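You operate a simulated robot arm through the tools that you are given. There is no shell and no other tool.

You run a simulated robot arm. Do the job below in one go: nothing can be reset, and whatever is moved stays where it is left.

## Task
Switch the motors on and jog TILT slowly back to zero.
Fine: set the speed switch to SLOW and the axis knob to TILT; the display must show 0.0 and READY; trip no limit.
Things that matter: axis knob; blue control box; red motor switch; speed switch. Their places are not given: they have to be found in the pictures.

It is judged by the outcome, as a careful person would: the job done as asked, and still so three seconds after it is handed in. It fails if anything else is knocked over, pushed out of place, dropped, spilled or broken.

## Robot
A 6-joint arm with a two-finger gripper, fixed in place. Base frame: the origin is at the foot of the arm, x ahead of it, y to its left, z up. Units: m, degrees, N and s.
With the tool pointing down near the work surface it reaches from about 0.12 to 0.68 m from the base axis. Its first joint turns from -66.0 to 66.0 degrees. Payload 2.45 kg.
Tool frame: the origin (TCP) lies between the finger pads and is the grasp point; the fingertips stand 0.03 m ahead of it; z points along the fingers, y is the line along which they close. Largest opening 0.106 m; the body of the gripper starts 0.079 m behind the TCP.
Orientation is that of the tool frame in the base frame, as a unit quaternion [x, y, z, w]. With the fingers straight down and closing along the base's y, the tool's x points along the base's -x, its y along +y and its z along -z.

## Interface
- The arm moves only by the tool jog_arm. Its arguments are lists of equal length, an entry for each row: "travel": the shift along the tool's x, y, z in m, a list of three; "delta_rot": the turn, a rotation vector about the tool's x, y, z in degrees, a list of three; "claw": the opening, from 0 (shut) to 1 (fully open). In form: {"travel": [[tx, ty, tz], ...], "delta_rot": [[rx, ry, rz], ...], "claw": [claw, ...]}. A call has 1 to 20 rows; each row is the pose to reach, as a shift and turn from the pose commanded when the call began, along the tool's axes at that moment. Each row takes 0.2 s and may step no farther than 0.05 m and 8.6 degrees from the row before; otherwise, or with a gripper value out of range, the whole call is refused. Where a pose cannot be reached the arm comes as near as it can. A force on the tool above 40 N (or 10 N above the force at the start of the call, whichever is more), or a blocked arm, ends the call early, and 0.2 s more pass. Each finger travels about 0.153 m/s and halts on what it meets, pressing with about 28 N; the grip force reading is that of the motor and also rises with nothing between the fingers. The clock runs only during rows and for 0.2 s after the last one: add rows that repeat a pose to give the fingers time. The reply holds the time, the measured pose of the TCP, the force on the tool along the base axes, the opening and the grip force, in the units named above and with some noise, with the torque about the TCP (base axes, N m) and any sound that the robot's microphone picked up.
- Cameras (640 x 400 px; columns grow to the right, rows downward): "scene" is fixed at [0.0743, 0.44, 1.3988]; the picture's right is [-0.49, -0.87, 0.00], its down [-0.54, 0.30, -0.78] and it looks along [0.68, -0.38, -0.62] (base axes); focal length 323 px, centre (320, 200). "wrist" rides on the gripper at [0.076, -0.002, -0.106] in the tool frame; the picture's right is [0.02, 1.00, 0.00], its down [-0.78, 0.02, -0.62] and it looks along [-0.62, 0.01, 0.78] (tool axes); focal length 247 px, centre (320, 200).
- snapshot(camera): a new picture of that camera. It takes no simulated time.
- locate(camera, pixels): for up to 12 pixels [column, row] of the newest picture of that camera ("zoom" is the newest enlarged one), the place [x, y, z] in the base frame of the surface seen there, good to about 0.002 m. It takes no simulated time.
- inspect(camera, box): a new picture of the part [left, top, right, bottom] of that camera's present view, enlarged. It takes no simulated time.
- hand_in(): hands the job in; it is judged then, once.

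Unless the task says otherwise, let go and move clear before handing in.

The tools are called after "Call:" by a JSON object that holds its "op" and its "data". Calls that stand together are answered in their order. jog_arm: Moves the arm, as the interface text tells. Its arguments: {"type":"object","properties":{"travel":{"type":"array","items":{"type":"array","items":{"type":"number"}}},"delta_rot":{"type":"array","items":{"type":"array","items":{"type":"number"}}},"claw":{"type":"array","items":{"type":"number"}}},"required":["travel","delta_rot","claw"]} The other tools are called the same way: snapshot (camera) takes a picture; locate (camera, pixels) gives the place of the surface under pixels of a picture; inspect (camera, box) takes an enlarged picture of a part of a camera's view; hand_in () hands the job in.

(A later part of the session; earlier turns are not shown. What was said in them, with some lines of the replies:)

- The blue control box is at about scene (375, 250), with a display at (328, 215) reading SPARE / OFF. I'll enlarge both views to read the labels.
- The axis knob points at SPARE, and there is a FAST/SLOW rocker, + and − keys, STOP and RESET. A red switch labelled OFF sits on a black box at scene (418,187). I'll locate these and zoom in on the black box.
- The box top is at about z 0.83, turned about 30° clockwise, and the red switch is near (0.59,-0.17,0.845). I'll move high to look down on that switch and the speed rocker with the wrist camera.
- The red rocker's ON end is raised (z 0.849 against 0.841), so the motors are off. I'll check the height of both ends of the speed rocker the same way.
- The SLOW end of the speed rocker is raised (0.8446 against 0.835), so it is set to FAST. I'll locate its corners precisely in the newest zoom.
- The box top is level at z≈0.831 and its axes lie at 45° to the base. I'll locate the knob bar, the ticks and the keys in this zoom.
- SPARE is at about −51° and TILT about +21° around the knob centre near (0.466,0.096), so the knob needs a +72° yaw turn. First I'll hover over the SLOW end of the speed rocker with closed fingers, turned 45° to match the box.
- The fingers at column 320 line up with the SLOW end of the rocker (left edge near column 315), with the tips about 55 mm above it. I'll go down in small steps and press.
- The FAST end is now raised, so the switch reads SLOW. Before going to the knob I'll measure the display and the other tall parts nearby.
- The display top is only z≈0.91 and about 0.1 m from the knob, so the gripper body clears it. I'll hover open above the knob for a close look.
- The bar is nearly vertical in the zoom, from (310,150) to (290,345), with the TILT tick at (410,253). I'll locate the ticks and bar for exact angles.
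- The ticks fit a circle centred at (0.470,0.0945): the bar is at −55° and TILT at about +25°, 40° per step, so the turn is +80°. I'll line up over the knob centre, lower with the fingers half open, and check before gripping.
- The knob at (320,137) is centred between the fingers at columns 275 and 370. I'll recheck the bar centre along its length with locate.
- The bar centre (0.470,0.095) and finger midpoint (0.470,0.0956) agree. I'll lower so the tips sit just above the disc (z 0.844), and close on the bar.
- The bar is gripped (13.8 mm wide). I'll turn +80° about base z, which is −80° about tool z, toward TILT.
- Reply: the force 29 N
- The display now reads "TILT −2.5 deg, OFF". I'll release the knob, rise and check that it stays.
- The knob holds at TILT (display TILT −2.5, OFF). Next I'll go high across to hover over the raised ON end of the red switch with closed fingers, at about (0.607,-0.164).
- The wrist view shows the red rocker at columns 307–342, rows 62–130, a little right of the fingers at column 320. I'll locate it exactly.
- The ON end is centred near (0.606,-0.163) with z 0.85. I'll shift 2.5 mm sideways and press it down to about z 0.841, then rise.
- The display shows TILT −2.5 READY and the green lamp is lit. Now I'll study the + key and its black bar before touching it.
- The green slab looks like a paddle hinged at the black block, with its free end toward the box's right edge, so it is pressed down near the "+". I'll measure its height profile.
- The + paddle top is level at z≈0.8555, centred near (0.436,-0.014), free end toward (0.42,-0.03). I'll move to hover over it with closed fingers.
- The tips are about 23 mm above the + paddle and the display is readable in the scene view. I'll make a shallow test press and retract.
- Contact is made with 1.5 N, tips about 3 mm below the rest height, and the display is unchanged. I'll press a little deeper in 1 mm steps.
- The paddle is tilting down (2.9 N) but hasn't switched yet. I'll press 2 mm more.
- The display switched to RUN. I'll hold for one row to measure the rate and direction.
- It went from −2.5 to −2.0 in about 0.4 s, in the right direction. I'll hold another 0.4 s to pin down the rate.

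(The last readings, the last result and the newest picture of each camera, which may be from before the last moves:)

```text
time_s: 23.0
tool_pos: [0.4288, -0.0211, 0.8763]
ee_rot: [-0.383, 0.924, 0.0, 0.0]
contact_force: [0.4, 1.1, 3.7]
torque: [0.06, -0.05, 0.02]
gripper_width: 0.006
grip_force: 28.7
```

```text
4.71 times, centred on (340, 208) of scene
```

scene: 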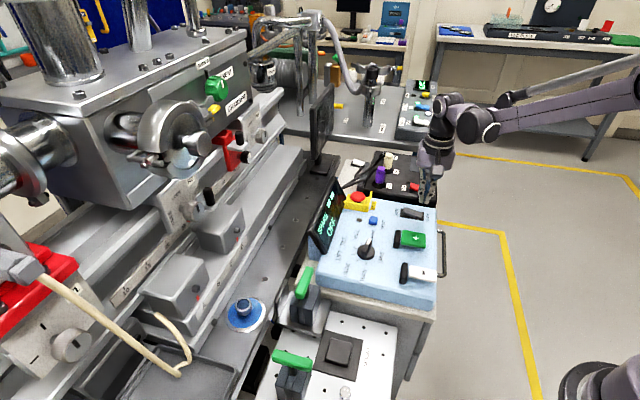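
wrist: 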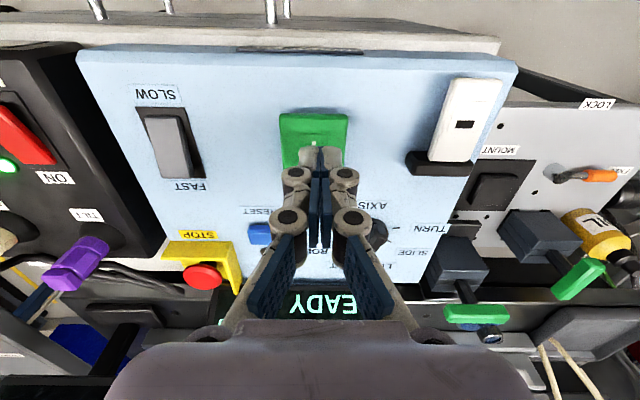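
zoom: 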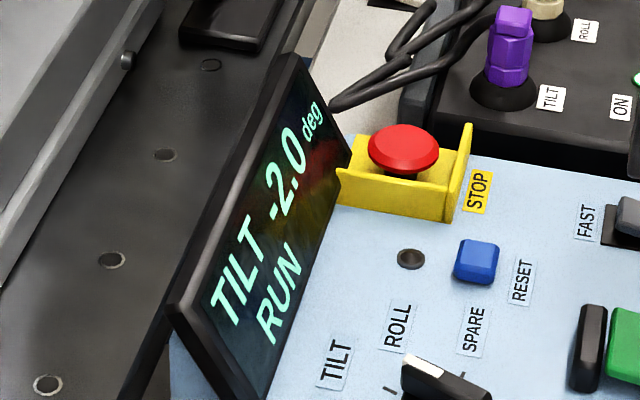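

Still −2.0 RUN, so it moves in 0.5° steps at an interval. I'll keep holding one row at a time and watch.

Call:
{"op": "jog_arm", "data": {"travel": [[0, 0, 0.0]], "delta_rot": [[0, 0, 0]], "claw": [0]}}

Call:
{"op": "inspect", "data": {"camera": "scene", "box": [300, 165, 380, 250]}}

```text
time_s: 23.4
tool_pos: [0.4294, -0.0195, 0.8759]
ee_rot: [-0.383, 0.924, 0.001, -0.001]
contact_force: [-0.1, 0.3, 3.3]
torque: [0.03, -0.07, 0.0]
gripper_width: 0.006
grip_force: 28.6
```

```text
4.71 times, centred on (340, 208) of scene
```

zoom: 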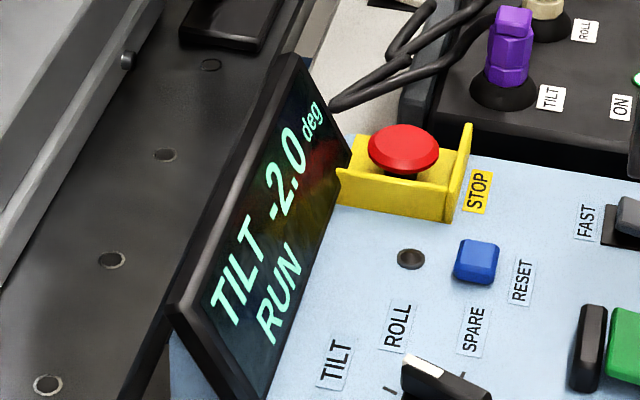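

Still −2.0 RUN at 23.4 s. I'll hold another row.

Call:
{"op": "jog_arm", "data": {"travel": [[0, 0, 0.0]], "delta_rot": [[0, 0, 0]], "claw": [0]}}

Call:
{"op": "inspect", "data": {"camera": "scene", "box": [300, 165, 380, 250]}}

```text
time_s: 23.8
tool_pos: [0.4294, -0.0218, 0.8768]
ee_rot: [-0.383, 0.924, 0.0, 0.001]
contact_force: [1.8, -0.3, 4.6]
torque: [0.02, -0.03, -0.03]
gripper_width: 0.0059
grip_force: 28.2
```

```text
4.71 times, centred on (340, 208) of scene
```

zoom: 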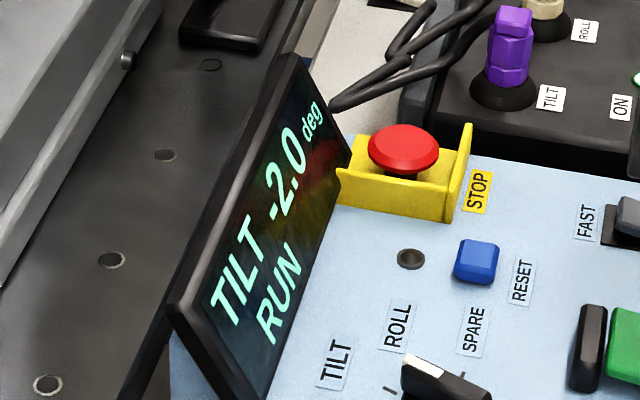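

There has been no second step after 1.6 s, so it may be one 0.5° step per press. I'll release and look.

Call:
{"op": "jog_arm", "data": {"travel": [[0, 0, -0.004], [0, 0, -0.008]], "delta_rot": [[0, 0, 0], [0, 0, 0]], "claw": [0, 0]}}

Call:
{"op": "inspect", "data": {"camera": "scene", "box": [300, 165, 460, 305]}}

```text
time_s: 24.4
tool_pos: [0.429, -0.0217, 0.8846]
ee_rot: [-0.382, 0.924, 0.001, 0.0]
contact_force: [-0.1, 0.3, 0.2]
torque: [0.05, 0.0, 0.05]
gripper_width: 0.0
grip_force: 28.7
```

```text
2.86 times, centred on (380, 235) of scene
```

zoom: 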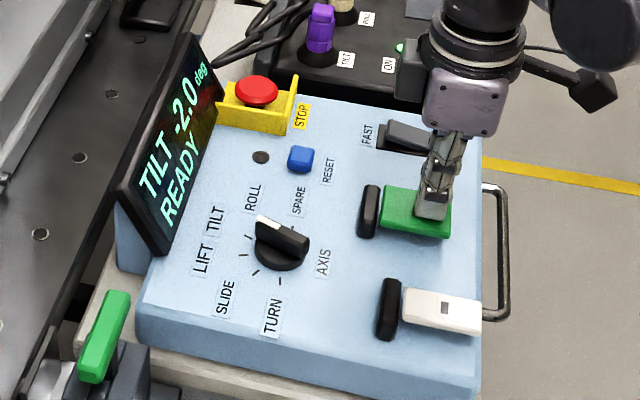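

Released: −2.0 READY. I'll do one press-and-release cycle to confirm it moves 0.5° per press.

Call:
{"op": "jog_arm", "data": {"travel": [[0, 0, 0.004], [0, 0, 0.008], [0, 0, 0.008], [0, 0, 0.008], [0, 0, 0.004], [0, 0, 0], [0, 0, 0]], "delta_rot": [[0, 0, 0], [0, 0, 0], [0, 0, 0], [0, 0, 0], [0, 0, 0], [0, 0, 0], [0, 0, 0]], "claw": [0, 0, 0, 0, 0, 0, 0]}}

Call:
{"op": "inspect", "data": {"camera": "scene", "box": [300, 165, 460, 305]}}

```text
time_s: 26.0
tool_pos: [0.43, -0.0206, 0.8853]
ee_rot: [-0.383, 0.924, 0.0, 0.001]
contact_force: [0.3, 0.4, 0.0]
torque: [0.0, 0.0, 0.01]
gripper_width: 0.0
grip_force: 28.4
```

```text
2.86 times, centred on (380, 235) of scene
```

zoom: 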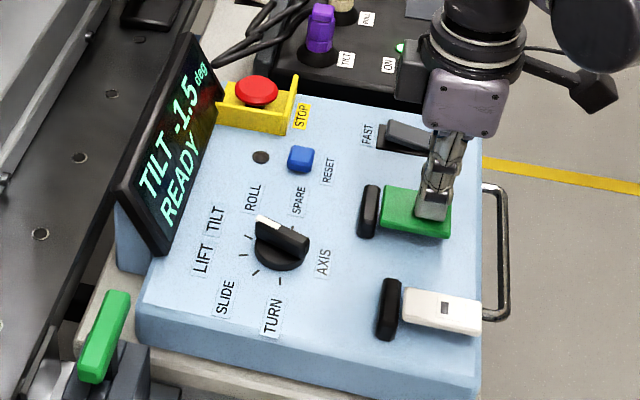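

Now −1.5 READY, so each press gives 0.5°. I'll repeat the same cycle once.

Call:
{"op": "jog_arm", "data": {"travel": [[0, 0, 0.004], [0, 0, 0.008], [0, 0, 0.008], [0, 0, 0.008], [0, 0, 0.004], [0, 0, 0], [0, 0, 0]], "delta_rot": [[0, 0, 0], [0, 0, 0], [0, 0, 0], [0, 0, 0], [0, 0, 0], [0, 0, 0], [0, 0, 0]], "claw": [0, 0, 0, 0, 0, 0, 0]}}

Call:
{"op": "inspect", "data": {"camera": "scene", "box": [300, 165, 460, 305]}}

```text
time_s: 27.6
tool_pos: [0.4297, -0.0218, 0.8835]
ee_rot: [-0.383, 0.924, 0.0, 0.001]
contact_force: [0.2, 0.4, 0.5]
torque: [0.01, 0.01, 0.01]
gripper_width: 0.0
grip_force: 28.9
```

```text
2.86 times, centred on (380, 235) of scene
```

zoom: 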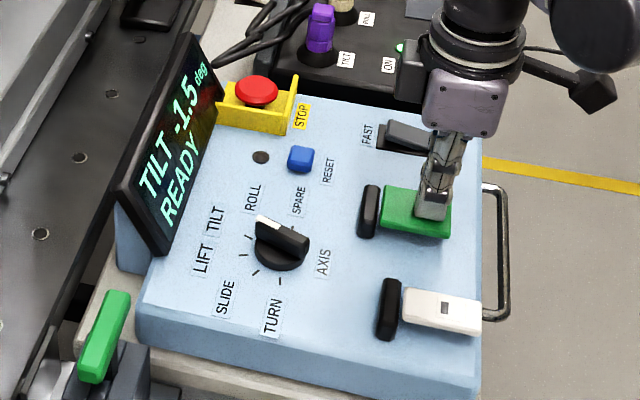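

Still −1.5, so that press fell just short of the switching depth. I'll go 1.5 mm deeper in the next cycle.

Call:
{"op": "jog_arm", "data": {"travel": [[0, 0, 0.004], [0, 0, 0.008], [0, 0, 0.0095], [0, 0, 0.0095], [0, 0, 0.004], [0, 0, 0], [0, 0, 0]], "delta_rot": [[0, 0, 0], [0, 0, 0], [0, 0, 0], [0, 0, 0], [0, 0, 0], [0, 0, 0], [0, 0, 0]], "claw": [0, 0, 0, 0, 0, 0, 0]}}

Call:
{"op": "inspect", "data": {"camera": "scene", "box": [300, 165, 460, 305]}}

```text
time_s: 29.2
tool_pos: [0.4293, -0.0211, 0.8842]
ee_rot: [-0.384, 0.923, -0.001, 0.0]
contact_force: [0.0, -0.5, 0.2]
torque: [0.01, 0.04, 0.0]
gripper_width: 0.0
grip_force: 28.7
```

```text
2.86 times, centred on (380, 235) of scene
```

zoom: 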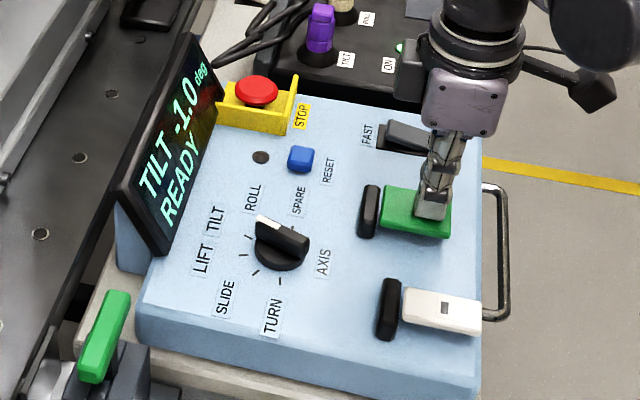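

Now −1.0 READY. I'll do the same cycle again.

Call:
{"op": "jog_arm", "data": {"travel": [[0, 0, 0.004], [0, 0, 0.008], [0, 0, 0.0095], [0, 0, 0.0095], [0, 0, 0.004], [0, 0, 0], [0, 0, 0]], "delta_rot": [[0, 0, 0], [0, 0, 0], [0, 0, 0], [0, 0, 0], [0, 0, 0], [0, 0, 0], [0, 0, 0]], "claw": [0, 0, 0, 0, 0, 0, 0]}}

Call:
{"op": "inspect", "data": {"camera": "scene", "box": [300, 165, 460, 305]}}

```text
time_s: 30.8
tool_pos: [0.4287, -0.0214, 0.8848]
ee_rot: [-0.384, 0.924, 0.0, 0.0]
contact_force: [-0.4, -0.1, 0.1]
torque: [-0.02, -0.03, 0.0]
gripper_width: 0.0
grip_force: 28.2
```

```text
2.86 times, centred on (380, 235) of scene
```

zoom: 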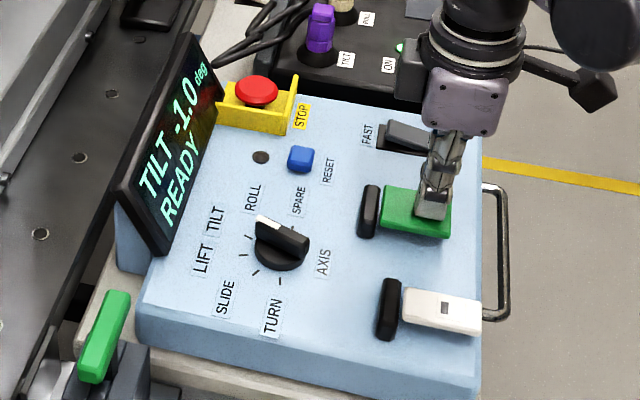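

Still −1.0. Perhaps the paddle wasn't fully released, or the press was too brief; this time I'll lift 4 mm clear first and hold slightly longer.

Call:
{"op": "jog_arm", "data": {"travel": [[0, 0, -0.005], [0, 0, -0.005], [0, 0, 0.003], [0, 0, 0.007], [0, 0, 0.0095], [0, 0, 0.0095], [0, 0, 0.0095], [0, 0, 0.004], [0, 0, -0.005], [0, 0, -0.005]], "delta_rot": [[0, 0, 0], [0, 0, 0], [0, 0, 0], [0, 0, 0], [0, 0, 0], [0, 0, 0], [0, 0, 0], [0, 0, 0], [0, 0, 0], [0, 0, 0]], "claw": [0, 0, 0, 0, 0, 0, 0, 0, 0, 0]}}

Call:
{"op": "inspect", "data": {"camera": "scene", "box": [300, 165, 460, 305]}}

```text
time_s: 33.0
tool_pos: [0.4277, -0.0219, 0.8883]
ee_rot: [-0.383, 0.924, 0.0, 0.0]
contact_force: [1.2, -0.2, -0.4]
torque: [-0.03, 0.0, 0.03]
gripper_width: 0.0001
grip_force: 28.4
```

```text
2.86 times, centred on (380, 235) of scene
```

zoom: 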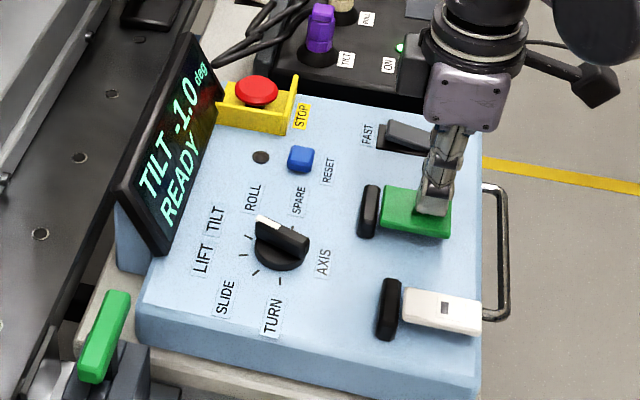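

Still −1.0, so depth is marginal at this point. Holding is safe (one step per press), so I'll press 3 mm deeper and look while held.

Call:
{"op": "jog_arm", "data": {"travel": [[0, 0, 0.007], [0, 0, 0.012], [0, 0, 0.016], [0, 0, 0.0175]], "delta_rot": [[0, 0, 0], [0, 0, 0], [0, 0, 0], [0, 0, 0]], "claw": [0, 0, 0, 0]}}

Call:
{"op": "inspect", "data": {"camera": "scene", "box": [300, 165, 460, 305]}}

```text
time_s: 34.0
tool_pos: [0.428, -0.0218, 0.8751]
ee_rot: [-0.383, 0.924, 0.0, -0.001]
contact_force: [-3.2, -0.5, 21.2]
torque: [0.15, -0.08, 0.05]
gripper_width: 0.006
grip_force: 28.9
stopped in row 4: the force on the tool passed its limit at 46 N (the readings are from after the stop); the commanded pose is now the measured one
```

```text
2.86 times, centred on (380, 235) of scene
```

zoom: 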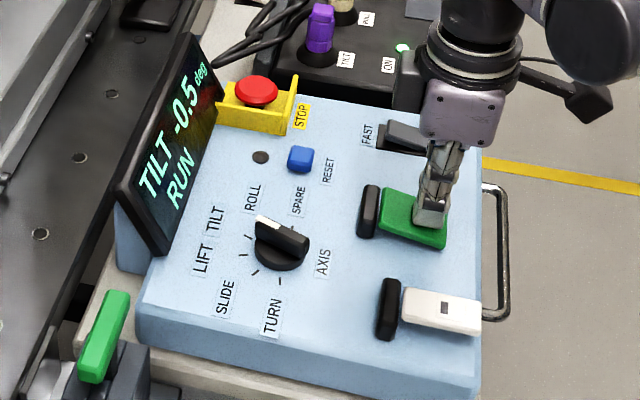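

The paddle bottomed out at TCP z≈0.875 and the display is at −0.5 RUN. I'll release and lift well clear.

Call:
{"op": "jog_arm", "data": {"travel": [[0, 0, -0.005], [0, 0, -0.013], [0, 0, -0.013]], "delta_rot": [[0, 0, 0], [0, 0, 0], [0, 0, 0]], "claw": [0, 0, 0]}}

Call:
{"op": "inspect", "data": {"camera": "scene", "box": [300, 165, 460, 305]}}

```text
time_s: 34.8
tool_pos: [0.4309, -0.0224, 0.8875]
ee_rot: [-0.382, 0.924, 0.0, 0.0]
contact_force: [0.2, -0.3, 0.6]
torque: [0.0, -0.01, -0.01]
gripper_width: 0.0001
grip_force: 29.1
```

```text
2.86 times, centred on (380, 235) of scene
```

zoom: 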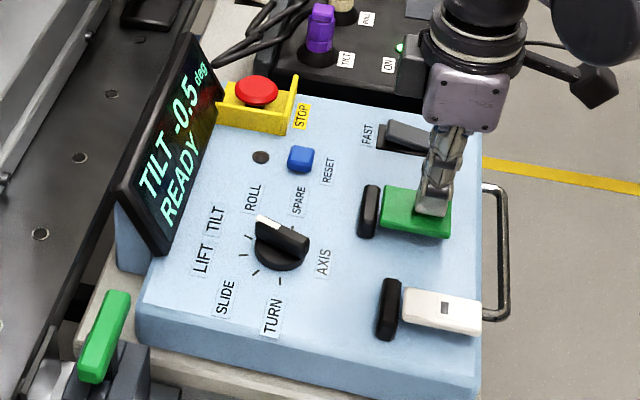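

−0.5 READY. This is the final press: down in small steps to just short of the stop, then look while held.

Call:
{"op": "jog_arm", "data": {"travel": [[0, 0, 0.006], [0, 0, 0.0095], [0, 0, 0.0115], [0, 0, 0.0125]], "delta_rot": [[0, 0, 0], [0, 0, 0], [0, 0, 0], [0, 0, 0]], "claw": [0, 0, 0, 0]}}

Call:
{"op": "inspect", "data": {"camera": "scene", "box": [300, 165, 460, 305]}}

```text
time_s: 35.8
tool_pos: [0.4296, -0.0212, 0.8755]
ee_rot: [-0.383, 0.924, 0.0, 0.0]
contact_force: [2.2, 1.0, 9.6]
torque: [0.07, -0.12, 0.02]
gripper_width: 0.0059
grip_force: 28.5
```

```text
2.86 times, centred on (380, 235) of scene
```

zoom: 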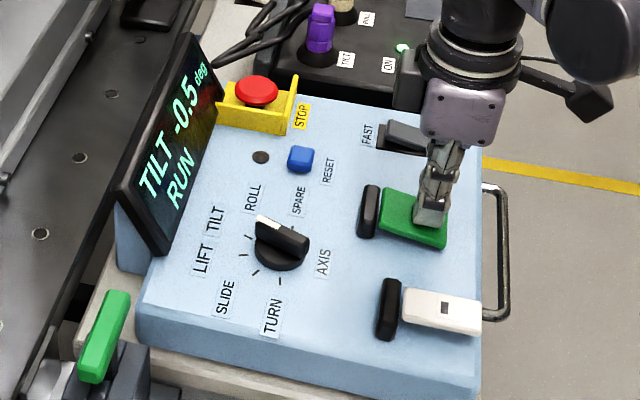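

RUN with −0.5 still shown, so the step comes a moment after contact. I'll hold one row more.

Call:
{"op": "jog_arm", "data": {"travel": [[0, 0, 0]], "delta_rot": [[0, 0, 0]], "claw": [0]}}

Call:
{"op": "inspect", "data": {"camera": "scene", "box": [300, 165, 460, 305]}}

```text
time_s: 36.2
tool_pos: [0.429, -0.0223, 0.8765]
ee_rot: [-0.383, 0.924, 0.0, 0.0]
contact_force: [2.0, -0.8, 11.4]
torque: [0.08, -0.16, -0.06]
gripper_width: 0.006
grip_force: 29.1
```

```text
2.86 times, centred on (380, 235) of scene
```

zoom: 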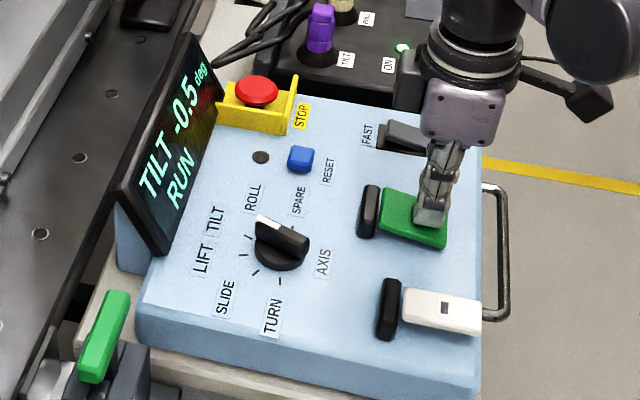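

Still −0.5 RUN. On the first press the step also came up to half a second after RUN appeared, so I'll hold one more row.

Call:
{"op": "jog_arm", "data": {"travel": [[0, 0, 0]], "delta_rot": [[0, 0, 0]], "claw": [0]}}

Call:
{"op": "inspect", "data": {"camera": "scene", "box": [300, 165, 460, 305]}}

```text
time_s: 36.6
tool_pos: [0.4298, -0.0226, 0.8761]
ee_rot: [-0.383, 0.924, 0.0, 0.0]
contact_force: [2.2, -1.7, 12.2]
torque: [0.05, -0.18, -0.05]
gripper_width: 0.0059
grip_force: 28.4
```

```text
2.86 times, centred on (380, 235) of scene
```

zoom: 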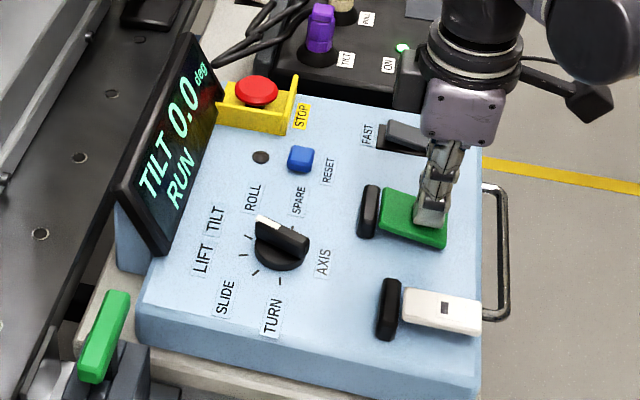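

The display reads 0.0 RUN. I'll release at once and lift clear.

Call:
{"op": "jog_arm", "data": {"travel": [[0, 0, -0.02], [0, 0, -0.06], [0, 0, -0.1], [0, 0, -0.1]], "delta_rot": [[0, 0, 0], [0, 0, 0], [0, 0, 0], [0, 0, 0]], "claw": [0, 0, 0, 0]}}

Call:
{"op": "inspect", "data": {"camera": "scene", "box": [300, 165, 460, 305]}}

```text
time_s: 37.6
tool_pos: [0.4287, -0.023, 0.9764]
ee_rot: [-0.382, 0.924, 0.0, 0.0]
contact_force: [-1.1, 0.1, 0.8]
torque: [-0.04, -0.02, 0.04]
gripper_width: 0.0
grip_force: 28.9
```

```text
2.86 times, centred on (380, 235) of scene
```

zoom: 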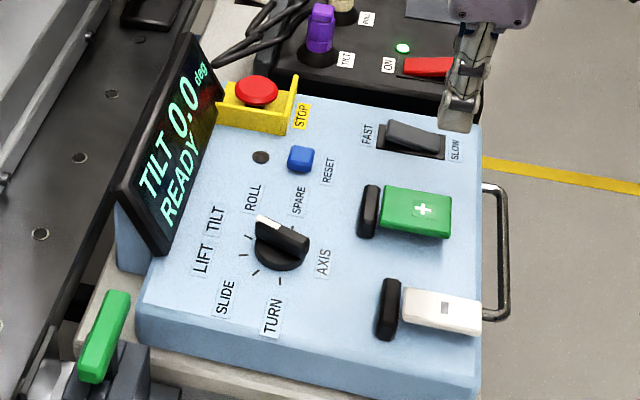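

It shows TILT 0.0 READY with SLOW set and the motor lamp on. I'll move further up and clear, let some time pass and do a last check.

Call:
{"op": "jog_arm", "data": {"travel": [[0, 0, -0.04], [0, 0, -0.08], [0, 0, -0.12], [0, 0, -0.12], [0, 0, -0.12], [0, 0, -0.12], [0, 0, -0.12], [0, 0, -0.12], [0, 0, -0.12], [0, 0, -0.12]], "delta_rot": [[0, 0, 0], [0, 0, 0], [0, 0, 0], [0, 0, 0], [0, 0, 0], [0, 0, 0], [0, 0, 0], [0, 0, 0], [0, 0, 0], [0, 0, 0]], "claw": [0, 0, 0, 0, 0, 0, 0, 0, 0, 0]}}

Call:
{"op": "inspect", "data": {"camera": "scene", "box": [300, 145, 460, 305]}}

Call:
{"op": "snapshot", "data": {"camera": "scene"}}

```text
time_s: 39.8
tool_pos: [0.4303, -0.0211, 1.0962]
ee_rot: [-0.383, 0.924, -0.001, 0.0]
contact_force: [-0.5, 0.2, -0.3]
torque: [0.01, -0.02, 0.0]
gripper_width: 0.0
grip_force: 28.3
```

```text
2.50 times, centred on (380, 225) of scene
```

zoom: 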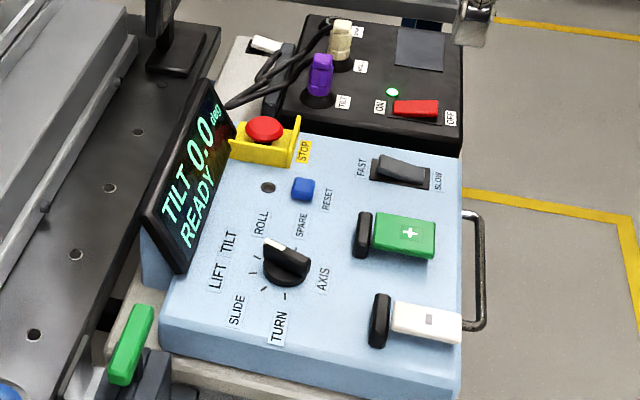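

```text
taken
```

scene: 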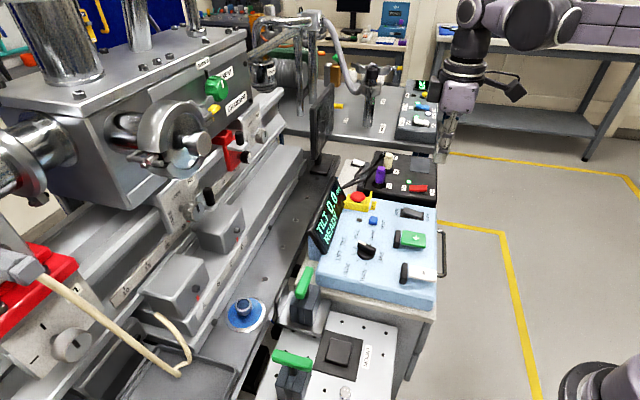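

The display has stayed at TILT 0.0 READY for over two seconds, with the motor lamp green, speed on SLOW, the knob on TILT and the arm clear. I'm handing the job in.

Call:
{"op": "hand_in", "data": {}}

```text
The job is handed in.
```

The motors are on and TILT is back at zero: the display reads "TILT 0.0 deg, READY". It held that reading for over two seconds before I handed the job in.

- **Speed switch:** set to SLOW.
- **Axis knob:** turned from SPARE to TILT.
- **Red motor switch:** set to ON, and its green lamp is lit.
- **Jogging:** TILT started at −2.5 and went up to 0.0 in steps of 0.5 using the + key. The display showed no overshoot and no limit trip.

Two presses of the + key did not register. On one later press I pushed the key to its stop: the contact force reached 46 N, and the arm halted itself. The key still worked normally after that.

Nothing else looked moved or knocked over in the last picture. The arm is raised clear of the box.
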